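You operate a simulated robot arm through the tools that you are given. There is no shell and no other tool. Be economical: measure what you need, move in short steps, check, and stop when the job is done.

The job below is to be done with a simulated robot arm. You get a single attempt, and the scene is never put back.

TASK
Wipe the blue scrawl off the whiteboard and mark the Clean box.
Fine: use the teal rag and the fat blue marker, fill the box in, leave the other boxes blank, put both back.

It is judged by the outcome, as a careful person would: the job done as asked, and still so three seconds after it is handed in. It fails if anything else is knocked over, pushed out of place, dropped, spilled or broken.

THE ROBOT
A 7-joint arm with a two-finger parallel gripper, fixed in place. Base frame: the origin is at the foot of the arm, x ahead of it, y to its left, z up. Lengths are in mm, angles in rad, forces in N, time in s.
With the tool pointing down near the work surface it reaches from about 280 to 740 mm from the base axis. Its first joint turns from -2.007 to 2.007 rad. Payload 3.91 kg.
Tool frame: the origin (TCP) lies between the finger pads and is the grasp point; the fingertips stand 30 mm ahead of it; z points along the fingers, y is the line along which they close. The gripper opens to 110 mm. The fingers are 20 mm wide and 10 mm thick; the gripper's body (48 by 112 mm) begins 55 mm behind the TCP.
Orientation is that of the tool frame in the base frame, as a unit quaternion [x, y, z, w]. With the fingers straight down and closing along the base's y, the tool's x points along the base's -x, its y along +y and its z along -z.

THE INTERFACE
- The arm moves only by the tool nudge_tool. Its argument "series" is a list of rows, each an object (a shift or turn left out is 0, a gripper value left out holds the last) with "offset": the shift along the tool's x, y, z in mm, a list of three; "rotation": the turn, a rotation vector about the tool's x, y, z in degrees, a list of three; "grip": the opening, from 0 (shut) to 1 (fully open). In form: [{"offset": [dx, dy, dz], "rotation": [wx, wy, wz], "grip": grip}, ...]. A call has 1 to 10 rows; each row shifts and turns the commanded pose from where the row before left it, along the tool's axes as they then stand. Rows are played at 5 a second. More than 50 mm and 0.15 rad between two rows, or a gripper value outside its range, and nothing of the call is played. Where a pose cannot be reached the arm comes as near as it can. A force on the tool above 40 N (or 10 N above the force at the start of the call, whichever is more), or a blocked arm, ends the call early, and 0.2 s more pass. Each finger travels about 108 mm/s and halts on what it meets, pressing with about 36 N; the grip force reading is that of the motor and also rises with nothing between the fingers. The clock runs only during rows and for 0.2 s after the last one: add rows that do not move to give the fingers time. It gives the time, the measured TCP pose, the force on the tool (base axes), the opening and the grip force at its end, in the units of the frame above (readings bear some noise).
- Cameras (640 x 400 px; columns grow to the right, rows downward): "scene" is fixed at [215.4, 650.6, 1838.6]; the picture's right is [-0.83, -0.56, 0.00], its down [-0.30, 0.44, -0.85] and it looks along [0.47, -0.70, -0.53] (base axes); focal length 349 px, centre (320, 200). "wrist" rides on the gripper at [-36, 0, -57] in the tool frame; the picture's right is [0.00, -1.00, 0.00], its down [0.97, 0.00, -0.24] and it looks along [0.24, 0.00, 0.97] (tool axes); focal length 218 px, centre (320, 200).
- grab_frame(camera): a new picture of that camera. The clock stands still meanwhile.
- raise_lower(by): slides the trunk up (or, below 0, down) by that many mm; the arm rides with it, the base frame stays. It gives what a move gives, with no picture.
- pixel_to_xyz(camera, pixels): for up to 12 pixels [column, row] of the newest picture of that camera ("zoom" is the newest enlarged one), the place [x, y, z] in the base frame of the surface seen there, good to about 2 mm, but the place of the scene camera against the robot may be out by one fixed shift of up to 12 mm in any direction. The clock stands still meanwhile.
- close_up(camera, box): a new picture of the part [left, top, right, bottom] of that camera's present view, enlarged. The clock stands still meanwhile.
- hand_in(): hands the job in; it is judged then, once.

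Keep the steps short. Do not move on a guess: measure, check each grasp and each placing, and mend mistakes. In all there are 80 turns and 46 pictures (those below and enlarged ones count). Leave the gripper open and the arm clear of the work at the hand-in unless told otherwise, and finish with a single line.

The tools are called as name(argument=value, ...) on one line, values as JSON. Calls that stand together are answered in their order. nudge_tool: Moves the arm, as the interface text tells. Its arguments: {"type":"object","properties":{"series":{"type":"array"}},"required":["series"]} The other tools are called the same way: raise_lower (by) slides the trunk up or down; grab_frame (camera) takes a picture; pixel_to_xyz (camera, pixels) gives the place of the surface under pixels of a picture; close_up (camera, box) takes an enlarged picture of a part of a camera's view; hand_in () hands the job in.

At the start:

```text
clock: 0.0
position: [406.4, -229.9, 1464.2]
tool_rot: [0.0, 1.0, 0.0, 0.0]
contact_force: [-0.2, -0.6, -0.3]
grip_width: 109.9
gripper_force: 0.0
trunk travel left (down, up): [-925.0, 65.0]
```

scene: 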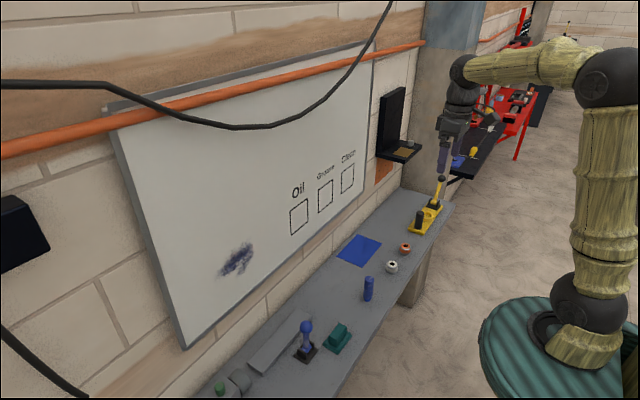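
wrist: 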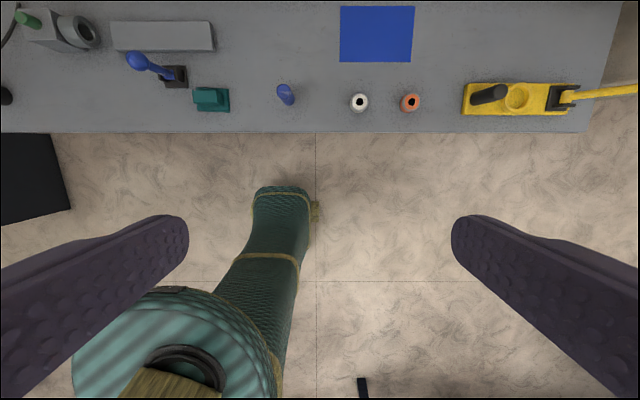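

I see a wall-mounted board with a blue scrawl near (238,260) and three boxes near (299,217), (325,196) and (347,179). I'll enlarge the labels and the bench items first.

close_up(camera="scene", box=[270, 140, 370, 240])

close_up(camera="scene", box=[200, 220, 460, 400])

pixel_to_xyz(camera="scene", pixels=[[238, 260], [222, 270], [252, 247], [299, 217], [325, 196], [347, 179], [186, 345], [112, 120], [370, 60], [368, 290], [338, 338], [306, 345]])

pixel_to_xyz(camera="wrist", pixels=[[285, 95], [211, 98], [136, 60], [175, 76], [376, 35], [160, 36], [359, 102], [410, 102], [70, 30], [300, 125], [486, 95], [250, 60]])

```text
4.00 times, centred on (320, 190) of scene
```

zoom: 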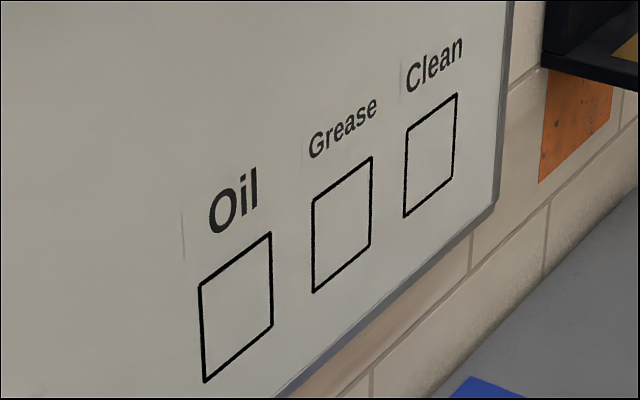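

```text
2.22 times, centred on (330, 310) of scene
```

zoom: 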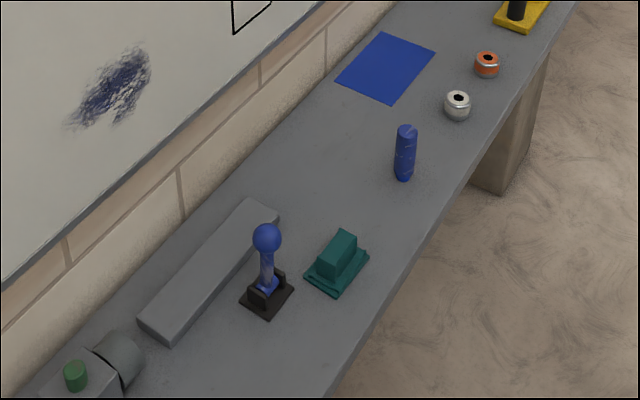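

```text
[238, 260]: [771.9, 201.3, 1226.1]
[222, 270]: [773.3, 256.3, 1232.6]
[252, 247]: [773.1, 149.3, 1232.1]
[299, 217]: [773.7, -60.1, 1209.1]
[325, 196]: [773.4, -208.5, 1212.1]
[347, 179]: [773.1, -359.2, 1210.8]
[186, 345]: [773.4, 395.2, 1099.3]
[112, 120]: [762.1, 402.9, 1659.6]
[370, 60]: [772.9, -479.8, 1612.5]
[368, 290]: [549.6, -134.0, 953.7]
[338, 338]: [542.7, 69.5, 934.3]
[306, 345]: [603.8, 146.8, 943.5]
```

```text
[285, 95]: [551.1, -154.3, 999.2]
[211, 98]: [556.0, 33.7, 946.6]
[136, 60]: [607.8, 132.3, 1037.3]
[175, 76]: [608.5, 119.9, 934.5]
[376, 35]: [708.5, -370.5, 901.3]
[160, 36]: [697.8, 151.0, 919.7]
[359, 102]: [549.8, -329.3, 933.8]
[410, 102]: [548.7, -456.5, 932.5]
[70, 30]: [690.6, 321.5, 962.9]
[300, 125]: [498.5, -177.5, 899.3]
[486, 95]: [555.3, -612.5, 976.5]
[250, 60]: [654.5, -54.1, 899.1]
```

The boxes read Oil, Grease and Clean, with Clean at about y=-359, z=1211. The teal rag is near (556,34), and the blue cylinder near (551,-150) is probably the marker. I'll lower the trunk 200 mm over clear floor for a closer look.

raise_lower(by=-200)

nudge_tool(series=[{"offset": [-10, 45, 0]}, {"offset": [-10, 45, 0]}, {"offset": [-10, 45, 0]}, {"offset": [-10, 40, 0]}, {"offset": [0, 0, 0]}])

grab_frame(camera="wrist")

```text
clock: 2.2
position: [407.1, -231.0, 1265.2]
tool_rot: [-0.001, 1.0, 0.0, -0.001]
contact_force: [0.0, 0.1, -0.1]
grip_width: 110.3
gripper_force: 0.1
trunk travel left (down, up): [-725.0, 265.0]
```

```text
clock: 3.4
position: [448.4, -55.8, 1264.6]
tool_rot: [0.0, 1.0, 0.0, -0.001]
contact_force: [-0.7, 1.3, 1.1]
grip_width: 109.9
gripper_force: 0.1
trunk travel left (down, up): [-725.0, 265.0]
```

```text
41 pictures are left
```

wrist: 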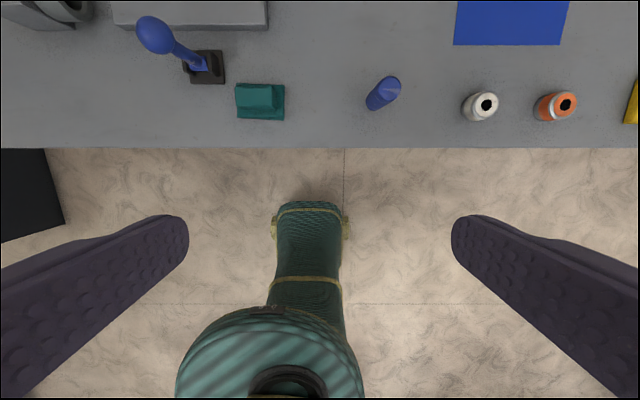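

The rag is now at (260,100) and the marker at (384,93). I'll enlarge both and measure.

close_up(camera="wrist", box=[220, 50, 420, 150])

pixel_to_xyz(camera="wrist", pixels=[[237, 84], [284, 84], [237, 119], [284, 119], [245, 92], [270, 92], [245, 108], [272, 107], [389, 85], [258, 100], [395, 80], [374, 106]])

```text
3.20 times, centred on (320, 100) of wrist
```

zoom: 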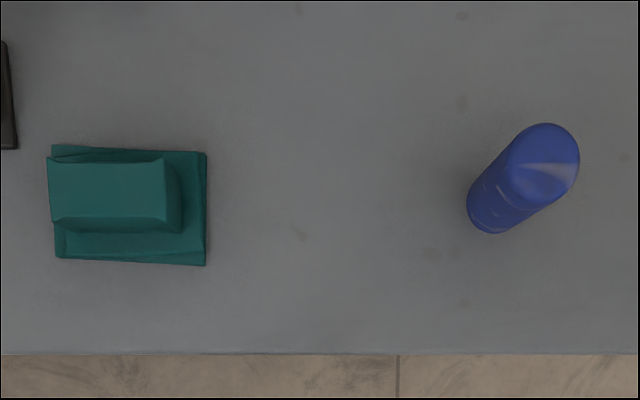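

```text
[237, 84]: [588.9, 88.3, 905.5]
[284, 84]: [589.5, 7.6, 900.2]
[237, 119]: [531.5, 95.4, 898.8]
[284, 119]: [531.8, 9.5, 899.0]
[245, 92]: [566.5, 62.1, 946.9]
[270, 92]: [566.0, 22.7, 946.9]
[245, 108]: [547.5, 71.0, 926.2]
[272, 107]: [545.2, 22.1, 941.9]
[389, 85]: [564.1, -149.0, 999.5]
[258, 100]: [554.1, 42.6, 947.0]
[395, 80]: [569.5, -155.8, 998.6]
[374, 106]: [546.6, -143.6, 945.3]
```

The rag's ridge spans about y 20–75 and x 545–570, with its top at z 947. A blue knob stands nearby, so I'll measure it and the ridge for clearance.

pixel_to_xyz(camera="wrist", pixels=[[155, 36], [172, 36], [155, 52], [139, 36], [185, 55], [205, 65], [222, 82], [186, 82], [268, 16], [260, 84], [284, 100], [235, 100]])

close_up(camera="scene", box=[280, 260, 400, 360])

pixel_to_xyz(camera="scene", pixels=[[338, 328], [345, 323], [330, 335], [306, 325], [313, 325], [368, 280], [368, 297], [345, 340], [335, 353], [325, 345], [351, 335], [360, 250]])

```text
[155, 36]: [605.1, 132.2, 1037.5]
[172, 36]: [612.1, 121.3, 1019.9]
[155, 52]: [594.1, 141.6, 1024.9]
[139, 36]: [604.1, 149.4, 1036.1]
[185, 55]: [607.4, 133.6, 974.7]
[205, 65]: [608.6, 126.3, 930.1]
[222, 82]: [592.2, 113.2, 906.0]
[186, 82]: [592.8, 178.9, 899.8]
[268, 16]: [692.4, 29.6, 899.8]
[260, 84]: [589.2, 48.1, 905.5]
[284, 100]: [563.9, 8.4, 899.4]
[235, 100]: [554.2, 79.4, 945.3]
```

```text
4.00 times, centred on (340, 310) of scene
```

zoom: 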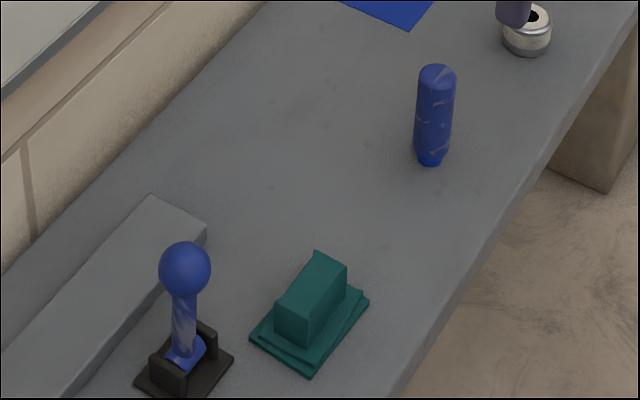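

```text
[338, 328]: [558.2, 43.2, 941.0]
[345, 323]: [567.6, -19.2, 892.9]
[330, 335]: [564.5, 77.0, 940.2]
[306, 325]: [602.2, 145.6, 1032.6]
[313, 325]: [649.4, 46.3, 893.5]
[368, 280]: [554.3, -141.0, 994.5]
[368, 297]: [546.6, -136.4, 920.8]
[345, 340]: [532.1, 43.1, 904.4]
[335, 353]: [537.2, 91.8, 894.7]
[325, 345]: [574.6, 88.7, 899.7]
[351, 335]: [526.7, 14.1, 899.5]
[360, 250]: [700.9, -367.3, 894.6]
```

The marker narrows at its bottom, so the tip points down. The rag ridge centre is near (556,49) and the knob is about 19 mm clear of the gripper body. I'll move above the rag and look.

nudge_tool(series=[{"offset": [-21.7, 21, 30], "grip": 0.8}, {"offset": [-21.7, 21, 30]}, {"offset": [-21.7, 21, 30]}, {"offset": [-21.7, 21, 30]}, {"offset": [-21.7, 21, 30]}, {"offset": [0, 0, 0]}])

grab_frame(camera="wrist")

```text
clock: 4.8
position: [556.0, 50.4, 1113.7]
tool_rot: [0.0, 1.0, 0.0, 0.0]
contact_force: [0.1, 0.2, -0.3]
grip_width: 87.7
gripper_force: 0.1
trunk travel left (down, up): [-725.0, 265.0]
```

```text
38 pictures are left
```

wrist: 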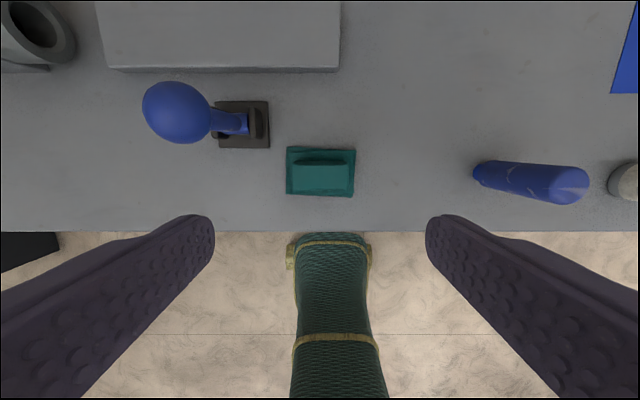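

close_up(camera="wrist", box=[270, 135, 370, 205])

pixel_to_xyz(camera="wrist", pixels=[[288, 148], [354, 150], [288, 195], [352, 196], [296, 168], [346, 168], [296, 185], [346, 185], [320, 175], [320, 158], [320, 187], [300, 175]])

```text
5.71 times, centred on (320, 170) of wrist
```

zoom: 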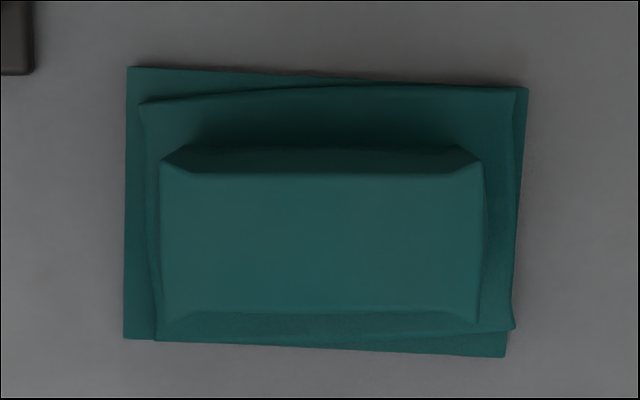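

```text
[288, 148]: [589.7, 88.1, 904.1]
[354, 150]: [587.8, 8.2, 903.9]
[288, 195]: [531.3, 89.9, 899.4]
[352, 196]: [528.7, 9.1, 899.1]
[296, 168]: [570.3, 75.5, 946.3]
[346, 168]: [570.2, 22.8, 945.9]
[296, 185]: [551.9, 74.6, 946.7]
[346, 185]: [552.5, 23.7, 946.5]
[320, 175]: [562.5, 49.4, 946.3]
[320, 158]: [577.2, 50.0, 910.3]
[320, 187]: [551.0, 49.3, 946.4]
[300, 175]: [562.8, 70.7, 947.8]
```

The ridge is centred at (560,49), with its top at z 946 and the pad top near z 910. I'll descend so the tips stop at about z 917, keeping clear of the pad.

nudge_tool(series=[{"offset": [-4, -1.2, 30]}, {"offset": [0, 0, 40]}, {"offset": [0, 0, 40]}, {"offset": [0, 0, 35]}, {"offset": [0, 0, 21]}, {"offset": [0, 0, 0]}])

grab_frame(camera="wrist")

```text
clock: 6.2
position: [560.6, 47.9, 949.7]
tool_rot: [0.0, 1.0, 0.0, 0.0]
contact_force: [-0.4, 0.7, -0.5]
grip_width: 87.9
gripper_force: 0.1
trunk travel left (down, up): [-725.0, 265.0]
```

```text
36 pictures are left
```

wrist: 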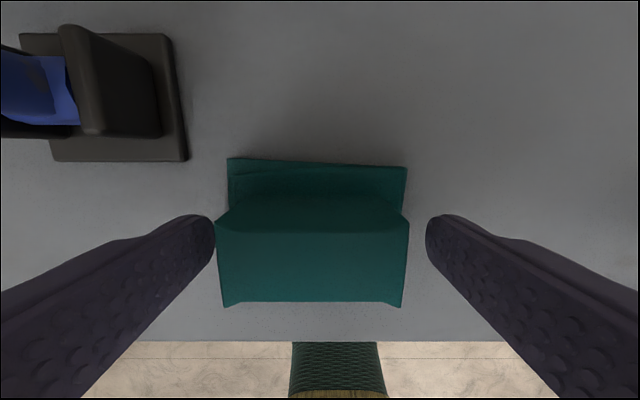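

The ridge sits between the fingers, slightly to the left. I'll shift 1 mm, close, and lift a little.

nudge_tool(series=[{"offset": [0, 1.2, 2]}, {"grip": 0.5}, {"grip": 0.4}, {"grip": 0.3}, {"grip": 0.3}, {"grip": 0.3}])

```text
clock: 7.6
position: [558.9, 49.4, 947.0]
tool_rot: [0.0, 1.0, 0.0, 0.0]
contact_force: [0.2, -0.2, -0.3]
grip_width: 59.3
gripper_force: 36.2
trunk travel left (down, up): [-725.0, 265.0]
```

Grip holds at 59 mm and 36 N. I'll lift straight up 200 mm and check.

nudge_tool(series=[{"offset": [0, 0, -20]}, {"offset": [0, 0, -45]}, {"offset": [0, 0, -45]}, {"offset": [0, 0, -45]}, {"offset": [0, 0, -45]}, {"offset": [0, 0, 0]}])

nudge_tool(series=[{"offset": [15, 0, 0], "rotation": [0, -8.5, 0]}, {"rotation": [0, -8.5, 0]}, {"rotation": [0, -8.5, 0]}, {"rotation": [0, -8.5, 0]}, {"rotation": [0, -8.5, 0]}, {"rotation": [0, -8.5, 0]}, {"rotation": [0, -8.5, 0]}, {"rotation": [0, -8.5, 0]}, {"rotation": [0, -8.5, 0]}, {"rotation": [0, -8.5, 0]}])

grab_frame(camera="scene")

```text
clock: 9.0
position: [559.6, 47.0, 1150.1]
tool_rot: [0.0, 1.0, 0.0, -0.001]
contact_force: [0.3, -0.1, -0.2]
grip_width: 59.2
gripper_force: 36.1
trunk travel left (down, up): [-725.0, 265.0]
```

```text
clock: 11.2
position: [545.3, 49.2, 1146.7]
tool_rot: [0.0, 0.737, -0.001, 0.676]
contact_force: [-1.0, -0.1, -0.9]
grip_width: 59.2
gripper_force: 36.0
trunk travel left (down, up): [-725.0, 265.0]
```

```text
35 pictures are left
```

scene: 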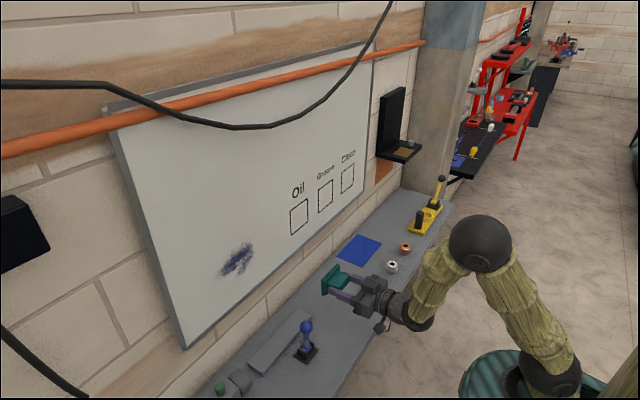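

The rag is held and the tool is almost level. I'll finish the last 5° and move in front of the scrawl, still well off the board, then look.

nudge_tool(series=[{"rotation": [0, -5, 0]}, {"offset": [-24, 38, 0]}, {"offset": [-24, 38, 0]}, {"offset": [-24, 38, 0]}, {"offset": [-24, 38, 0]}, {"offset": [0, 0, 0]}])

grab_frame(camera="wrist")

```text
clock: 12.6
position: [546.3, 203.0, 1242.3]
tool_rot: [-0.001, 0.707, 0.001, 0.708]
contact_force: [0.1, -0.1, -1.2]
grip_width: 59.2
gripper_force: 36.3
trunk travel left (down, up): [-725.0, 265.0]
```

```text
34 pictures are left
```

wrist: 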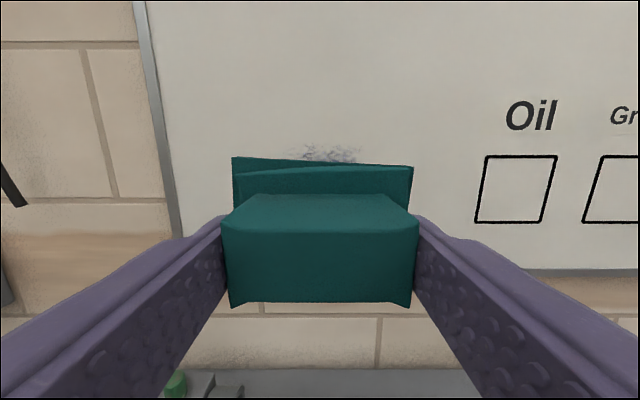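

The top of the scrawl shows at (330,153) above the rag. I'll measure the board and the visible marks with this camera, and the scrawl outline with the scene camera.

pixel_to_xyz(camera="wrist", pixels=[[330, 145], [290, 152], [362, 155], [420, 60], [220, 60], [516, 190], [450, 240], [477, 222], [541, 222], [557, 156], [487, 156], [175, 230]])

close_up(camera="scene", box=[198, 230, 278, 290])

pixel_to_xyz(camera="zoom", pixels=[[320, 200], [160, 280], [440, 100]])

```text
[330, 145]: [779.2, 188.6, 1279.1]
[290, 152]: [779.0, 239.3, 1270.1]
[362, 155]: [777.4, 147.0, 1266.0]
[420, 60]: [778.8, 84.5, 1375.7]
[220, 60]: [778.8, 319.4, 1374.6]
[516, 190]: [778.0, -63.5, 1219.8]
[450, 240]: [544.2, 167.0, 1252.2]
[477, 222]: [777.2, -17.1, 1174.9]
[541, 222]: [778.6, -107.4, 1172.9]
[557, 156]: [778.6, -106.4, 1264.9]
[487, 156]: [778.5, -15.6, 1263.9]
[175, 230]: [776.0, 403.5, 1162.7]
```

```text
6.67 times, centred on (238, 260) of scene
```

zoom: 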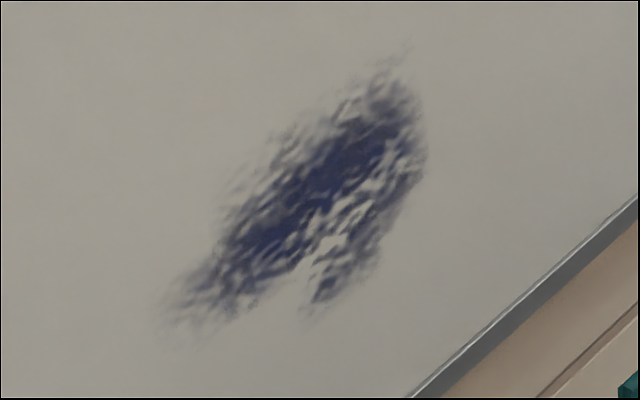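

```text
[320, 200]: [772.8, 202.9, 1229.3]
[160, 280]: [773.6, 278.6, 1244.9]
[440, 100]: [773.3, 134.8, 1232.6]
```

pixel_to_xyz(camera="zoom", pixels=[[405, 45], [170, 340], [310, 320], [420, 120], [415, 190], [230, 180], [340, 90], [165, 295], [240, 320], [350, 295]])

pixel_to_xyz(camera="scene", pixels=[[291, 211], [307, 200], [291, 236], [308, 222]])

```text
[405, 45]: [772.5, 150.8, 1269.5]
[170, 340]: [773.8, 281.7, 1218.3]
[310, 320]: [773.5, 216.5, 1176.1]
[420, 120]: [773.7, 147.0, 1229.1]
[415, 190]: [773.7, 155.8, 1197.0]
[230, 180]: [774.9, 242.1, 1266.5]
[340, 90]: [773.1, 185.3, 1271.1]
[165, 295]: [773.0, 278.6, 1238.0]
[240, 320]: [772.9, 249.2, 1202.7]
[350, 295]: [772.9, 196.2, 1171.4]
```

```text
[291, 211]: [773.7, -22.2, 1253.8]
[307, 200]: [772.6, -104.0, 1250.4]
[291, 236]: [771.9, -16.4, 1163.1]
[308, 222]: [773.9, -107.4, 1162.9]
```

The board is at x ≈ 778.5. The scrawl covers y 140–285 and z 1175–1280. The rag face is 47 mm ahead of the TCP, so contact should come at x ≈ 731. I'll approach to x ≈ 716.

nudge_tool(series=[{"offset": [6, 7, 40]}, {"offset": [6, 0, 45]}, {"offset": [0, 0, 45]}, {"offset": [0, 0, 40]}, {"offset": [0, 0, 0]}])

nudge_tool(series=[{"offset": [0, 0, 5]}, {"offset": [0, 0, 4]}, {"offset": [0, 0, 3]}, {"offset": [0, 0, 2]}, {"offset": [0, 0, 0]}])

```text
clock: 13.8
position: [713.8, 207.5, 1230.4]
tool_rot: [-0.001, 0.707, 0.0, 0.707]
contact_force: [0.0, 0.7, -0.8]
grip_width: 59.2
gripper_force: 35.7
trunk travel left (down, up): [-725.0, 265.0]
```

```text
clock: 15.0
position: [728.9, 208.2, 1231.5]
tool_rot: [0.0, 0.707, 0.0, 0.707]
contact_force: [0.3, -0.3, -1.1]
grip_width: 59.7
gripper_force: 35.3
trunk travel left (down, up): [-725.0, 265.0]
```

No contact at x 728.9. I'll continue in small steps.

nudge_tool(series=[{"offset": [0, 0, 1.5]}, {"offset": [0, 0, 1]}, {"offset": [0, 0, 1]}, {"offset": [0, 0, 0]}])

```text
clock: 16.0
position: [729.7, 207.7, 1232.3]
tool_rot: [0.0, 0.708, 0.0, 0.706]
contact_force: [-19.9, -3.2, -7.5]
grip_width: 59.2
gripper_force: 36.1
trunk travel left (down, up): [-725.0, 265.0]
```

Contact at about 20 N. I'll wipe the middle band back and forth.

nudge_tool(series=[{"offset": [0, 17, 0]}, {"offset": [0, 17, 0]}, {"offset": [0, 18, 0]}, {"offset": [0, -24, 0]}, {"offset": [0, -24, 0]}, {"offset": [0, -24, 0]}, {"offset": [0, -24, 0]}, {"offset": [0, 0, 0]}])

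```text
clock: 17.8
position: [730.8, 165.2, 1234.2]
tool_rot: [-0.001, 0.707, 0.0, 0.707]
contact_force: [-20.4, 7.3, -1.3]
grip_width: 59.2
gripper_force: 36.3
trunk travel left (down, up): [-725.0, 265.0]
```

Force is steady. Next the upper band at z ≈ 1262, then the lower band at z ≈ 1197.

nudge_tool(series=[{"offset": [-15, 0, 0]}, {"offset": [-15, 0, 0]}, {"offset": [0, 24, 0]}, {"offset": [0, 24, 0]}, {"offset": [0, 24, 0]}, {"offset": [0, 24, 0]}, {"offset": [15, 0, 0]}, {"offset": [15, 0, 0]}, {"offset": [18, 0, 0]}, {"offset": [18, 0, 0]}])

nudge_tool(series=[{"offset": [0, -24, 0]}, {"offset": [0, -24, 0]}, {"offset": [0, -24, 0]}, {"offset": [0, -24, 0]}, {"offset": [0, 0, 0]}])

close_up(camera="scene", box=[180, 200, 340, 300])

```text
clock: 20.0
position: [729.2, 261.0, 1196.3]
tool_rot: [-0.001, 0.706, 0.001, 0.709]
contact_force: [-18.8, 1.3, 6.6]
grip_width: 59.3
gripper_force: 36.0
trunk travel left (down, up): [-725.0, 265.0]
```

```text
clock: 21.2
position: [729.5, 167.4, 1197.0]
tool_rot: [-0.001, 0.707, 0.001, 0.707]
contact_force: [-24.4, 9.2, -2.1]
grip_width: 59.3
gripper_force: 35.8
trunk travel left (down, up): [-725.0, 265.0]
```

```text
4.00 times, centred on (260, 250) of scene
```

zoom: 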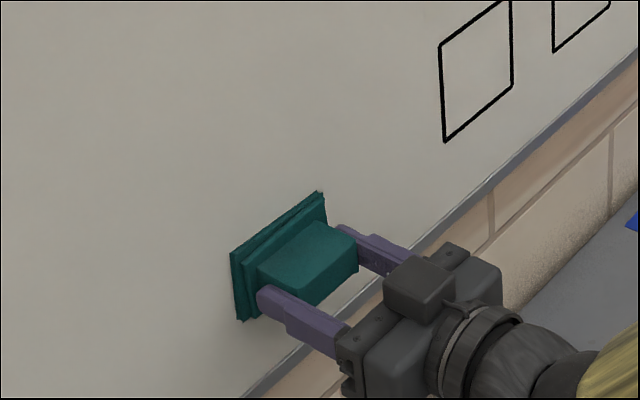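

The visible area looks clean. I'll retreat from the board and check underneath.

nudge_tool(series=[{"offset": [0, 0, -20]}, {"offset": [0, 0, -45]}, {"offset": [0, 0, -45]}, {"offset": [0, 0, -45]}, {"offset": [0, 0, -32]}, {"offset": [0, 0, 0]}])

close_up(camera="scene", box=[180, 200, 300, 300])

```text
clock: 22.6
position: [545.3, 164.4, 1195.6]
tool_rot: [0.001, 0.707, -0.001, 0.707]
contact_force: [-0.3, -0.4, 0.2]
grip_width: 59.2
gripper_force: 35.8
trunk travel left (down, up): [-725.0, 265.0]
```

```text
4.00 times, centred on (240, 250) of scene
```

zoom: 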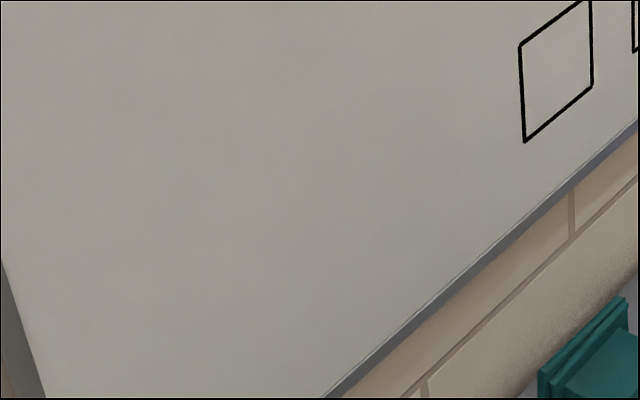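

It looks clean. I'll slide back toward the rag's place, still raised, and check the wiped area with the wrist camera.

nudge_tool(series=[{"offset": [0, -39, 0]}, {"offset": [0, -39, 0]}, {"offset": [0, -37, 0]}, {"offset": [0, 0, 0]}])

close_up(camera="wrist", box=[60, 60, 320, 220])

```text
clock: 23.6
position: [544.3, 48.8, 1196.0]
tool_rot: [-0.001, 0.707, 0.0, 0.707]
contact_force: [-0.2, -0.8, 0.3]
grip_width: 59.1
gripper_force: 36.4
trunk travel left (down, up): [-725.0, 265.0]
```

```text
2.46 times, centred on (190, 140) of wrist
```

zoom: 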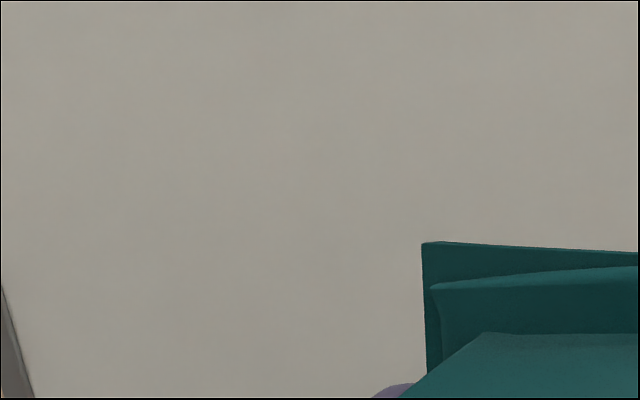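

The board is wiped clean. I'll turn the tool back to pointing down for the rag's return.

nudge_tool(series=[{"rotation": [0, 8.5, 0]}, {"rotation": [0, 8.5, 0]}, {"rotation": [0, 8.5, 0]}, {"rotation": [0, 8.5, 0]}, {"rotation": [0, 8.5, 0]}, {"rotation": [0, 8.5, 0]}, {"rotation": [0, 8.5, 0]}, {"rotation": [0, 8.5, 0]}, {"rotation": [0, 8.5, 0]}, {"rotation": [0, 8.5, 0]}])

nudge_tool(series=[{"rotation": [0, 5, 0]}, {"offset": [0, 0, 0]}, {"offset": [0, 0, 0]}])

```text
clock: 25.8
position: [546.7, 49.8, 1194.3]
tool_rot: [0.0, 0.999, 0.0, 0.042]
contact_force: [0.1, 0.2, 0.2]
grip_width: 59.0
gripper_force: 36.3
trunk travel left (down, up): [-725.0, 265.0]
```

```text
clock: 26.6
position: [545.5, 48.9, 1194.9]
tool_rot: [0.0, 1.0, 0.0, 0.0]
contact_force: [-0.3, -0.1, -1.4]
grip_width: 59.1
gripper_force: 36.0
trunk travel left (down, up): [-725.0, 265.0]
```

Upright again. I'll go to (559.5, 49.2) and lower to just above the bench.

nudge_tool(series=[{"offset": [-14, 0.2, 0]}, {"offset": [0, 0, 45]}, {"offset": [0, 0, 45]}, {"offset": [0, 0, 45]}, {"offset": [0, 0, 45]}, {"offset": [0, 0, 40]}, {"offset": [0, 0, 20]}, {"offset": [0, 0, 0]}])

nudge_tool(series=[{"offset": [0, 0, 2.5]}, {"offset": [0, 0, 2]}, {"offset": [0, 0, 1.5]}, {"offset": [0, 0, 1]}, {"offset": [0, 0, 0]}])

```text
clock: 28.4
position: [558.9, 51.3, 953.9]
tool_rot: [0.0, 1.0, 0.001, 0.0]
contact_force: [0.0, -0.2, -0.1]
grip_width: 59.2
gripper_force: 36.3
trunk travel left (down, up): [-725.0, 265.0]
```

```text
clock: 29.6
position: [558.5, 49.7, 949.7]
tool_rot: [0.0, 1.0, 0.0, 0.003]
contact_force: [-0.9, 2.1, 26.2]
grip_width: 59.1
gripper_force: 36.7
trunk travel left (down, up): [-725.0, 265.0]
```

Bench contact is 26 N upward, so the rag is seated. I'll ease off, open and rise.

nudge_tool(series=[{"offset": [0, 0, -1]}, {"grip": 0.65}, {"grip": 0.75}, {"grip": 0.75}, {"offset": [0, 0, -20]}, {"offset": [0, 0, -45]}, {"offset": [0, 0, -45]}, {"offset": [0, 0, -45]}, {"offset": [0, 0, 0]}])

grab_frame(camera="wrist")

```text
clock: 31.6
position: [561.4, 51.9, 1104.3]
tool_rot: [0.0, 1.0, 0.0, -0.001]
contact_force: [-1.1, 0.1, -0.1]
grip_width: 82.4
gripper_force: 0.0
trunk travel left (down, up): [-725.0, 265.0]
```

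```text
29 pictures are left
```

wrist: 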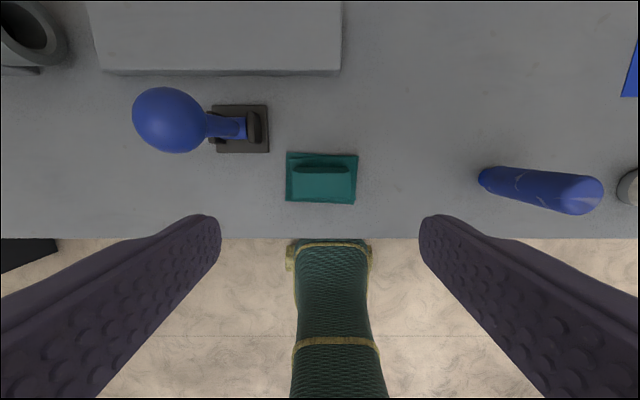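

The rag is back in place. I'll confirm its corners and raise the gripper a little to pass over the marker.

pixel_to_xyz(camera="wrist", pixels=[[288, 153], [356, 155], [288, 201], [354, 203], [590, 195], [487, 178]])

nudge_tool(series=[{"offset": [0, 0, -40]}, {"offset": [0, -45, -20]}, {"offset": [0, -45, 0]}, {"offset": [0, -45, 0]}, {"offset": [3, -45, 0]}, {"offset": [3, -20, 0]}, {"offset": [0, 0, 0], "grip": 0.6}])

grab_frame(camera="wrist")

```text
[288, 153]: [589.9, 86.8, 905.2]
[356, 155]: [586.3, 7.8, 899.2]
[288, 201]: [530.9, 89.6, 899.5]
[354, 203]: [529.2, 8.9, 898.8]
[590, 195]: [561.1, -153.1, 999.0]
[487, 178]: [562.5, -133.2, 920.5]
```

```text
clock: 33.2
position: [554.5, -149.9, 1163.2]
tool_rot: [0.001, 1.0, 0.0, 0.001]
contact_force: [-0.3, -0.4, -0.4]
grip_width: 65.8
gripper_force: 0.1
trunk travel left (down, up): [-725.0, 265.0]
```

```text
28 pictures are left
```

wrist: 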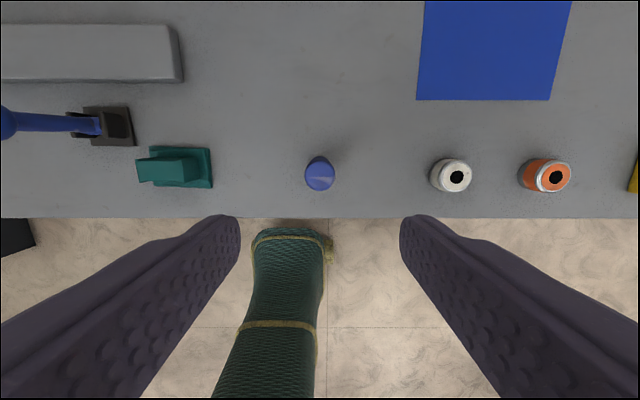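

The rag is within 1 mm of where it started. I'll measure the marker, which shows at (320,174).

close_up(camera="wrist", box=[295, 150, 345, 200])

pixel_to_xyz(camera="wrist", pixels=[[320, 174], [308, 175], [332, 175], [320, 187], [320, 165], [320, 160]])

```text
8.00 times, centred on (320, 175) of wrist
```

zoom: 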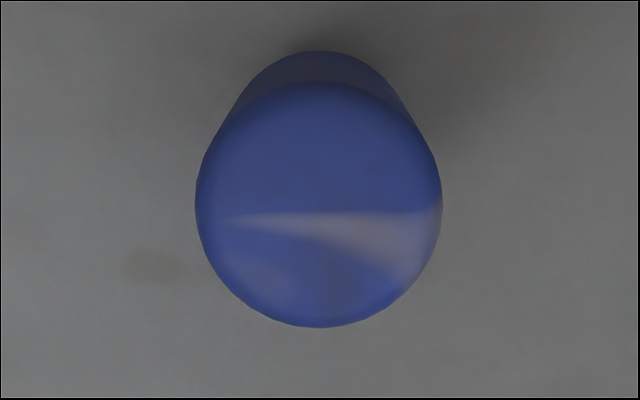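

```text
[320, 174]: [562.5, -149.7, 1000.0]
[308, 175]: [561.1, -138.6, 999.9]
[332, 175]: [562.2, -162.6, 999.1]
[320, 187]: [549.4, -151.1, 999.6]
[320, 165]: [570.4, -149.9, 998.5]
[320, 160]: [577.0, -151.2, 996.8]
```

The marker is 31 mm across, centred at (560.5,-150.5), with its top at z 1000. I'll descend around it with TCP at z 975 and close.

nudge_tool(series=[{"offset": [-6, -0.6, 40]}, {"offset": [0, 0, 45]}, {"offset": [0, 0, 45]}, {"offset": [0, 0, 40]}, {"offset": [0, 0, 18]}, {"offset": [0, 0, 0]}])

grab_frame(camera="wrist")

```text
clock: 34.6
position: [561.9, -151.5, 975.9]
tool_rot: [0.0, 1.0, 0.0, 0.0]
contact_force: [0.1, 0.3, 0.4]
grip_width: 65.7
gripper_force: 0.1
trunk travel left (down, up): [-725.0, 265.0]
```

```text
26 pictures are left
```

wrist: 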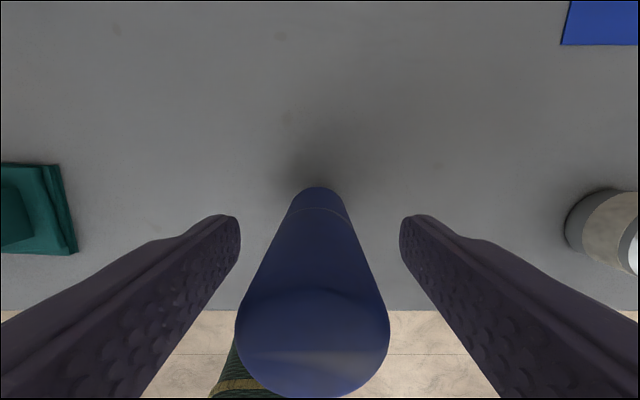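

The marker is centred between the fingers. I'll close, settle, then lift.

nudge_tool(series=[{"offset": [1, 0.5, 0], "grip": 0.4}, {"grip": 0.28}, {"grip": 0.1}, {"grip": 0.1}, {"grip": 0.1}, {"offset": [0, 0, 0]}])

```text
clock: 36.0
position: [559.7, -151.3, 976.6]
tool_rot: [-0.001, 1.0, -0.001, 0.0]
contact_force: [0.5, 0.5, 0.4]
grip_width: 30.8
gripper_force: 36.3
trunk travel left (down, up): [-725.0, 265.0]
```

Held at 30.8 mm and 36 N. I'll lift 220 mm and pitch the tool toward the board.

nudge_tool(series=[{"offset": [0, 0, -20]}, {"offset": [0, 0, -45]}, {"offset": [0, 0, -45]}, {"offset": [0, 0, -45]}, {"offset": [0, 0, -45]}, {"offset": [0, 0, -20]}, {"offset": [20, 0, 0], "rotation": [0, -5, 0]}, {"offset": [0, 0, 0]}])

nudge_tool(series=[{"rotation": [0, -8.5, 0]}, {"rotation": [0, -8.5, 0]}, {"rotation": [0, -8.5, 0]}, {"rotation": [0, -8.5, 0]}, {"rotation": [0, -8.5, 0]}, {"rotation": [0, -8.5, 0]}, {"rotation": [0, -8.5, 0]}, {"rotation": [0, -8.5, 0]}, {"rotation": [0, -8.5, 0]}, {"rotation": [0, -8.5, 0]}])

grab_frame(camera="wrist")

```text
clock: 37.8
position: [541.0, -151.0, 1194.5]
tool_rot: [0.0, 0.999, 0.0, 0.044]
contact_force: [-0.4, 0.3, -0.9]
grip_width: 31.0
gripper_force: 36.5
trunk travel left (down, up): [-725.0, 265.0]
```

```text
clock: 40.0
position: [539.7, -146.8, 1194.3]
tool_rot: [-0.001, 0.707, -0.001, 0.707]
contact_force: [-0.1, 1.2, -0.6]
grip_width: 30.4
gripper_force: 35.7
out of reach, approached as far as the arm can: row 6
trunk travel left (down, up): [-725.0, 265.0]
```

```text
25 pictures are left
```

wrist: 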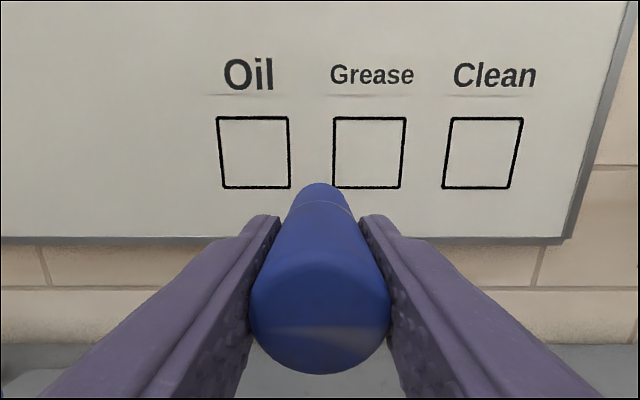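

The three boxes show clearly, with Clean at the right. One row was marginal but the end pose is right. I'll measure the Clean box corners precisely.

close_up(camera="wrist", box=[420, 90, 580, 190])

pixel_to_xyz(camera="wrist", pixels=[[452, 119], [521, 119], [444, 186], [509, 187], [482, 153], [484, 119], [477, 187], [334, 118], [405, 118], [403, 187]])

```text
4.00 times, centred on (500, 140) of wrist
```

zoom: 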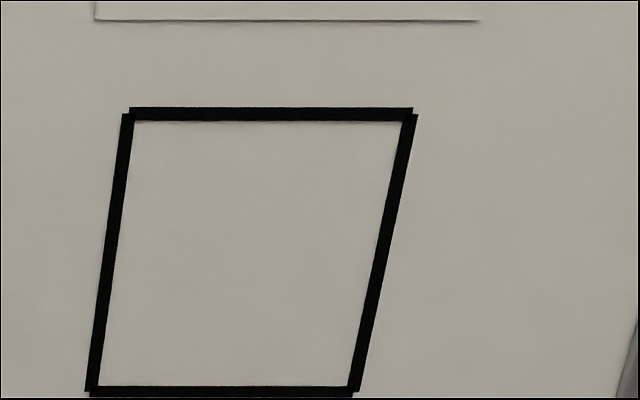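

```text
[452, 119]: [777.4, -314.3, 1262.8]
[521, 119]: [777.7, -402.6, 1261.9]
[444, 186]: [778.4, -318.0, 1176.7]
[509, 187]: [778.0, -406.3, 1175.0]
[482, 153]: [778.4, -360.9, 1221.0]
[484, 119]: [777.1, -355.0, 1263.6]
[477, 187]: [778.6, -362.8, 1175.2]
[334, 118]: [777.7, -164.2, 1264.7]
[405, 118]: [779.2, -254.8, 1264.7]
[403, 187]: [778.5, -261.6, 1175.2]
```

The Clean box interior is about y -317…-403 and z 1178…1261, centred at (-360, 1220). The marker tip is about 76 mm ahead of the TCP, so contact should come at x ≈ 702. I'll move in front of the centre, staying off the board.

nudge_tool(series=[{"offset": [-5, -42, 0]}, {"offset": [-5, -42, 0]}, {"offset": [-5, -42, 0]}, {"offset": [-5, -42, 0]}, {"offset": [-5, -42, 0]}, {"offset": [0, 0, 45]}, {"offset": [0, 0, 45]}, {"offset": [0, 0, 45]}, {"offset": [0, 0, 0]}])

grab_frame(camera="wrist")

```text
clock: 42.0
position: [671.9, -355.5, 1220.3]
tool_rot: [0.0, 0.707, 0.0, 0.707]
contact_force: [-0.2, -0.3, -0.9]
grip_width: 30.5
gripper_force: 35.6
trunk travel left (down, up): [-725.0, 265.0]
```

```text
23 pictures are left
```

wrist: 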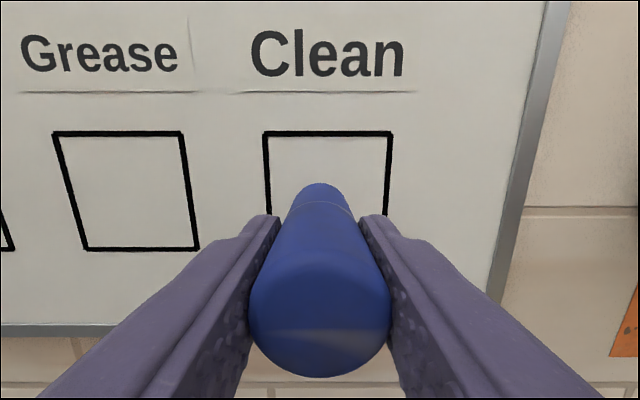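

The box is centred at about column 328 and the tip at 320. I'll measure the box edges again from here.

pixel_to_xyz(camera="wrist", pixels=[[265, 133], [391, 133], [270, 210], [386, 210], [328, 133], [320, 190], [328, 170]])

close_up(camera="scene", box=[300, 140, 400, 220])

```text
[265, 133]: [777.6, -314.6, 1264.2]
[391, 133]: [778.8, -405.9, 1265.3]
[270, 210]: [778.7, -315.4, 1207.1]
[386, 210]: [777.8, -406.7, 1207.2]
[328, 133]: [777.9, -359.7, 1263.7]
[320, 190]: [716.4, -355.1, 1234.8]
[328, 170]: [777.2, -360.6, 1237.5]
```

```text
5.00 times, centred on (350, 180) of scene
```

zoom: 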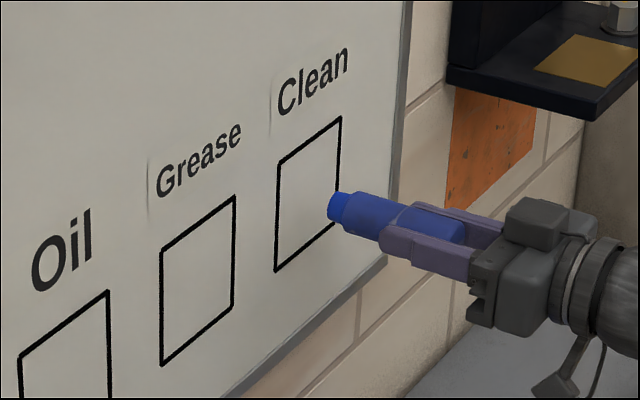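

The tip is about 16–18 mm wide and the box inner area is y -317…-404, z 1177…1262. I'll shift 5 mm to centre and close in gently.

nudge_tool(series=[{"offset": [0.5, -5, 0]}, {"offset": [0, 0, 12]}, {"offset": [0, 0, 8]}, {"offset": [0, 0, 3]}, {"offset": [0, 0, 0]}])

nudge_tool(series=[{"offset": [0, 0, 2]}, {"offset": [0, 0, 1.5]}, {"offset": [0, 0, 0]}])

```text
clock: 43.2
position: [695.6, -361.5, 1219.9]
tool_rot: [0.0, 0.707, 0.0, 0.707]
contact_force: [0.2, 0.3, -1.5]
grip_width: 30.4
gripper_force: 36.1
trunk travel left (down, up): [-725.0, 265.0]
```

```text
clock: 44.0
position: [698.9, -361.5, 1220.4]
tool_rot: [0.0, 0.707, 0.0, 0.707]
contact_force: [-7.7, 1.8, -1.7]
grip_width: 30.4
gripper_force: 36.0
trunk travel left (down, up): [-725.0, 265.0]
```

Light contact of about 8 N. I'll draw a short 12 mm stroke, back off and look at its width.

nudge_tool(series=[{"offset": [0, 6, 0]}, {"offset": [0, 6, 0]}, {"offset": [0, 0, 0]}, {"offset": [0, 0, -15]}, {"offset": [35, 0, -5]}, {"offset": [0, 0, 0]}])

close_up(camera="wrist", box=[220, 60, 420, 220])

```text
clock: 45.4
position: [678.9, -349.2, 1183.5]
tool_rot: [0.0, 0.707, 0.0, 0.707]
contact_force: [-0.2, -0.3, -0.2]
grip_width: 30.7
gripper_force: 36.1
trunk travel left (down, up): [-725.0, 265.0]
```

```text
2.50 times, centred on (320, 140) of wrist
```

zoom: 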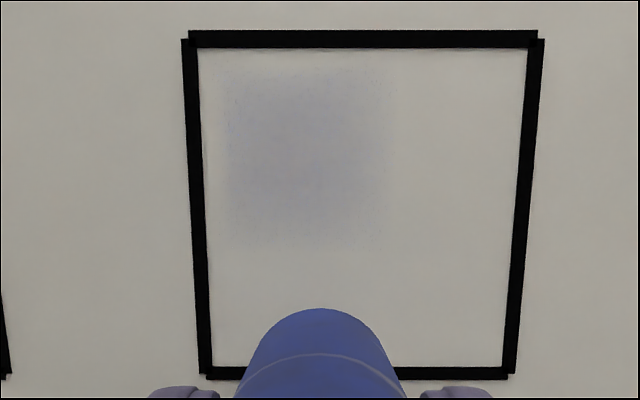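

A faint soft patch appeared inside the box, off to the upper left and larger than the tip. I'll measure its extent against the tip.

pixel_to_xyz(camera="zoom", pixels=[[225, 160], [385, 160], [300, 70], [300, 250], [190, 40], [538, 40], [208, 372], [507, 372], [320, 315]])

close_up(camera="scene", box=[325, 150, 385, 210])

```text
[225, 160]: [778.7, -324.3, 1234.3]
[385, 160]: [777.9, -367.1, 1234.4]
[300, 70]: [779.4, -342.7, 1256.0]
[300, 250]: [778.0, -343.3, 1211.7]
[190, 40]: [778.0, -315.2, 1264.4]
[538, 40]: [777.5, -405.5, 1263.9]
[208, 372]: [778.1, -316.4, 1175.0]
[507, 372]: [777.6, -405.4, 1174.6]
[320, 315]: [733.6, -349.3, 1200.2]
```

```text
6.67 times, centred on (355, 180) of scene
```

zoom: 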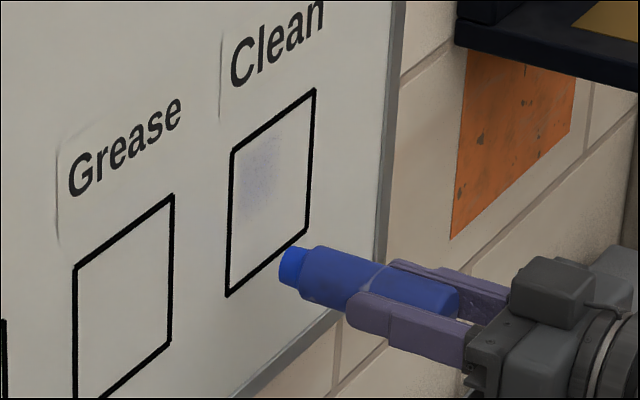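

The patch spans y -324…-367 and z 1211…1256, while the tip ran y -361…-349 at z 1220. Next I'll draw one lower-right stroke, well inside the box, to see how ink relates to the tip.

nudge_tool(series=[{"offset": [-11, -40, 0]}, {"offset": [0, 0, 15]}, {"offset": [0, 0, 5]}, {"offset": [0, 0, 0.5]}, {"offset": [0, 0, 0]}])

```text
clock: 46.6
position: [698.4, -391.8, 1196.3]
tool_rot: [0.0, 0.707, 0.0, 0.707]
contact_force: [-13.3, -0.9, -4.1]
grip_width: 30.7
gripper_force: 36.0
trunk travel left (down, up): [-725.0, 265.0]
```

nudge_tool(series=[{"offset": [0, 8, 0]}, {"offset": [0, 8, 0]}, {"offset": [0, 8, 0]}, {"offset": [0, 0, 0]}, {"offset": [0, 0, -20]}, {"offset": [0, 0, -20]}, {"offset": [45, 0, 0]}, {"offset": [0, 0, 0]}])

close_up(camera="wrist", box=[200, 40, 420, 200])

```text
clock: 48.4
position: [659.6, -364.7, 1152.8]
tool_rot: [0.0, 0.707, -0.001, 0.707]
contact_force: [0.2, 0.3, -0.3]
grip_width: 30.6
gripper_force: 36.1
trunk travel left (down, up): [-725.0, 265.0]
```

```text
2.50 times, centred on (310, 120) of wrist
```

zoom: 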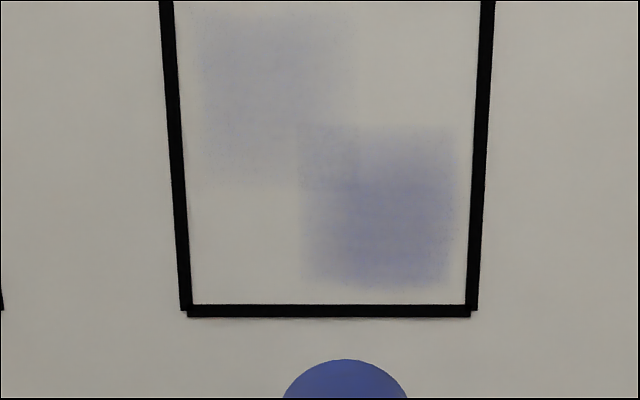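

Each quarter of the box darkens as it is rubbed, and all ink stays inside the lines. I'll rub the lower band with the tip centre kept to y -332…-390.

nudge_tool(series=[{"offset": [-45, 0, 0]}, {"offset": [0, 0, 20]}, {"offset": [0, 0, 17]}, {"offset": [0, 0, 3]}, {"offset": [0, 17, 0]}, {"offset": [0, 17, 0]}, {"offset": [0, -20, 0]}, {"offset": [0, -20, 0]}, {"offset": [0, -18, 0]}, {"offset": [0, 0, 0]}])

nudge_tool(series=[{"offset": [-4, 19, 0]}, {"offset": [0, 19, 0]}, {"offset": [0, 19, 0]}, {"offset": [-4, -19, 0]}, {"offset": [0, -19, 0]}, {"offset": [0, -19, 0]}, {"offset": [4, 19, 0]}, {"offset": [4, 19, 0]}, {"offset": [0, 19, 0]}, {"offset": [0, 0, 0]}])

close_up(camera="scene", box=[325, 150, 385, 210])

```text
clock: 50.6
position: [698.1, -390.9, 1197.5]
tool_rot: [0.001, 0.706, -0.001, 0.708]
contact_force: [-11.1, 1.8, -0.3]
grip_width: 30.5
gripper_force: 36.3
trunk travel left (down, up): [-725.0, 265.0]
```

```text
clock: 52.8
position: [698.3, -333.9, 1196.3]
tool_rot: [0.001, 0.706, -0.001, 0.708]
contact_force: [-9.9, -1.5, -0.9]
grip_width: 30.6
gripper_force: 35.4
trunk travel left (down, up): [-725.0, 265.0]
```

```text
6.67 times, centred on (355, 180) of scene
```

zoom: 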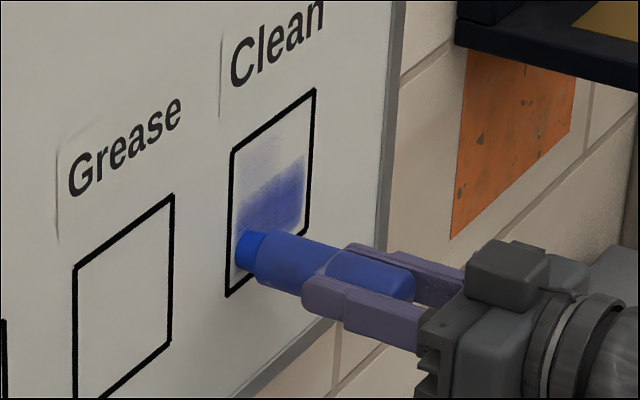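

The lower half is filling inside the lines. I'll move up within the box to z ≈ 1242 and rub the upper band the same way.

nudge_tool(series=[{"offset": [-15, 0, 0]}, {"offset": [-15, 0, 0]}, {"offset": [-12, 0, 0]}, {"offset": [0, -19, 0]}, {"offset": [0, -19, 0]}, {"offset": [0, -19, 0]}, {"offset": [-3, 19, 0]}, {"offset": [0, 19, 0]}, {"offset": [0, 19, 0]}, {"offset": [0, 0, 0]}])

nudge_tool(series=[{"offset": [3, -19, 0]}, {"offset": [0, -19, 0]}, {"offset": [0, -19, 0]}, {"offset": [4, 19, 0]}, {"offset": [0, 19, 0]}, {"offset": [0, 19, 0]}, {"offset": [0, -19, 0]}, {"offset": [0, -19, 0]}, {"offset": [0, -19, 0]}, {"offset": [0, 0, 0]}])

nudge_tool(series=[{"offset": [0, 0, -20]}, {"offset": [0, 0, -20]}, {"offset": [45, 15, 0]}, {"offset": [45, 15, 0]}, {"offset": [0, 0, 0]}])

close_up(camera="wrist", box=[200, 20, 440, 200])

```text
clock: 55.0
position: [698.1, -332.8, 1242.0]
tool_rot: [0.0, 0.707, 0.0, 0.707]
contact_force: [-15.0, -3.4, -0.6]
grip_width: 31.0
gripper_force: 36.0
trunk travel left (down, up): [-725.0, 265.0]
```

```text
clock: 57.2
position: [698.8, -390.0, 1233.9]
tool_rot: [0.0, 0.706, 0.0, 0.708]
contact_force: [-13.7, 3.2, -0.4]
grip_width: 30.5
gripper_force: 36.5
trunk travel left (down, up): [-725.0, 265.0]
```

```text
clock: 58.4
position: [659.1, -359.6, 1143.2]
tool_rot: [-0.001, 0.707, 0.001, 0.707]
contact_force: [0.5, 0.0, -0.7]
grip_width: 30.6
gripper_force: 35.7
trunk travel left (down, up): [-725.0, 265.0]
```

```text
2.22 times, centred on (320, 110) of wrist
```

zoom: 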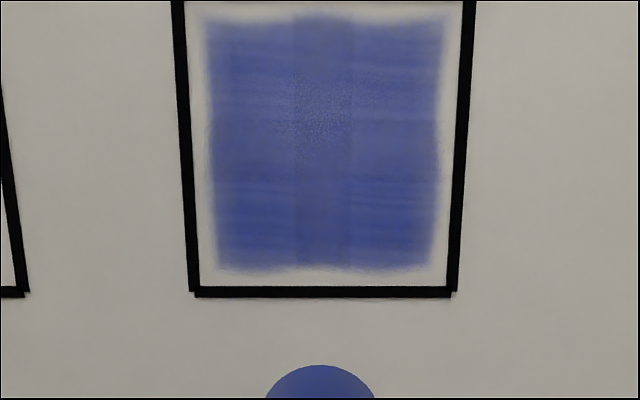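

The box is evenly filled with a thin margin. I'll add one more pass over both bands to be sure it is solid, then compare.

nudge_tool(series=[{"offset": [-45, -15, 0]}, {"offset": [-9, -14, 0]}, {"offset": [0, 0, 20]}, {"offset": [0, 0, 17]}, {"offset": [0, 0, 3]}, {"offset": [0, 19, 0]}, {"offset": [0, 19, 0]}, {"offset": [0, 19, 0]}, {"offset": [7, -19, 0]}, {"offset": [0, -19, 0]}])

nudge_tool(series=[{"offset": [0, -19, 0]}, {"offset": [-17, 0, 0]}, {"offset": [-17, 0, 0]}, {"offset": [-15, 0, 0]}, {"offset": [0, 19, 0]}, {"offset": [0, 19, 0]}, {"offset": [0, 19, 0]}, {"offset": [-5, -19, 0]}, {"offset": [0, -19, 0]}, {"offset": [0, -19, 0]}])

nudge_tool(series=[{"offset": [0, 0, -20]}, {"offset": [0, 0, -20]}, {"offset": [45, 15, 0]}, {"offset": [45, 15, 0]}, {"offset": [0, 0, 0]}])

grab_frame(camera="wrist")

```text
clock: 60.6
position: [698.2, -369.7, 1192.2]
tool_rot: [0.001, 0.707, -0.001, 0.708]
contact_force: [-18.3, 5.3, -1.3]
grip_width: 30.3
gripper_force: 36.3
trunk travel left (down, up): [-725.0, 265.0]
```

```text
clock: 62.8
position: [697.3, -390.2, 1245.4]
tool_rot: [0.0, 0.707, 0.0, 0.707]
contact_force: [-6.0, -0.8, -1.5]
grip_width: 30.3
gripper_force: 35.8
trunk travel left (down, up): [-725.0, 265.0]
```

```text
clock: 64.0
position: [661.9, -360.5, 1154.4]
tool_rot: [0.001, 0.707, 0.0, 0.707]
contact_force: [0.0, 0.2, -0.4]
grip_width: 30.2
gripper_force: 36.3
trunk travel left (down, up): [-725.0, 265.0]
```

```text
16 pictures are left
```

wrist: 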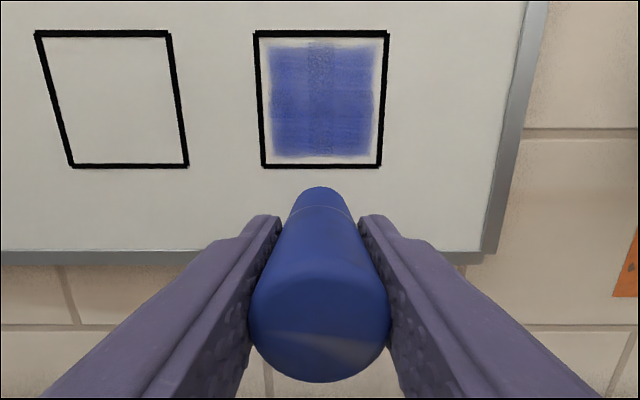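

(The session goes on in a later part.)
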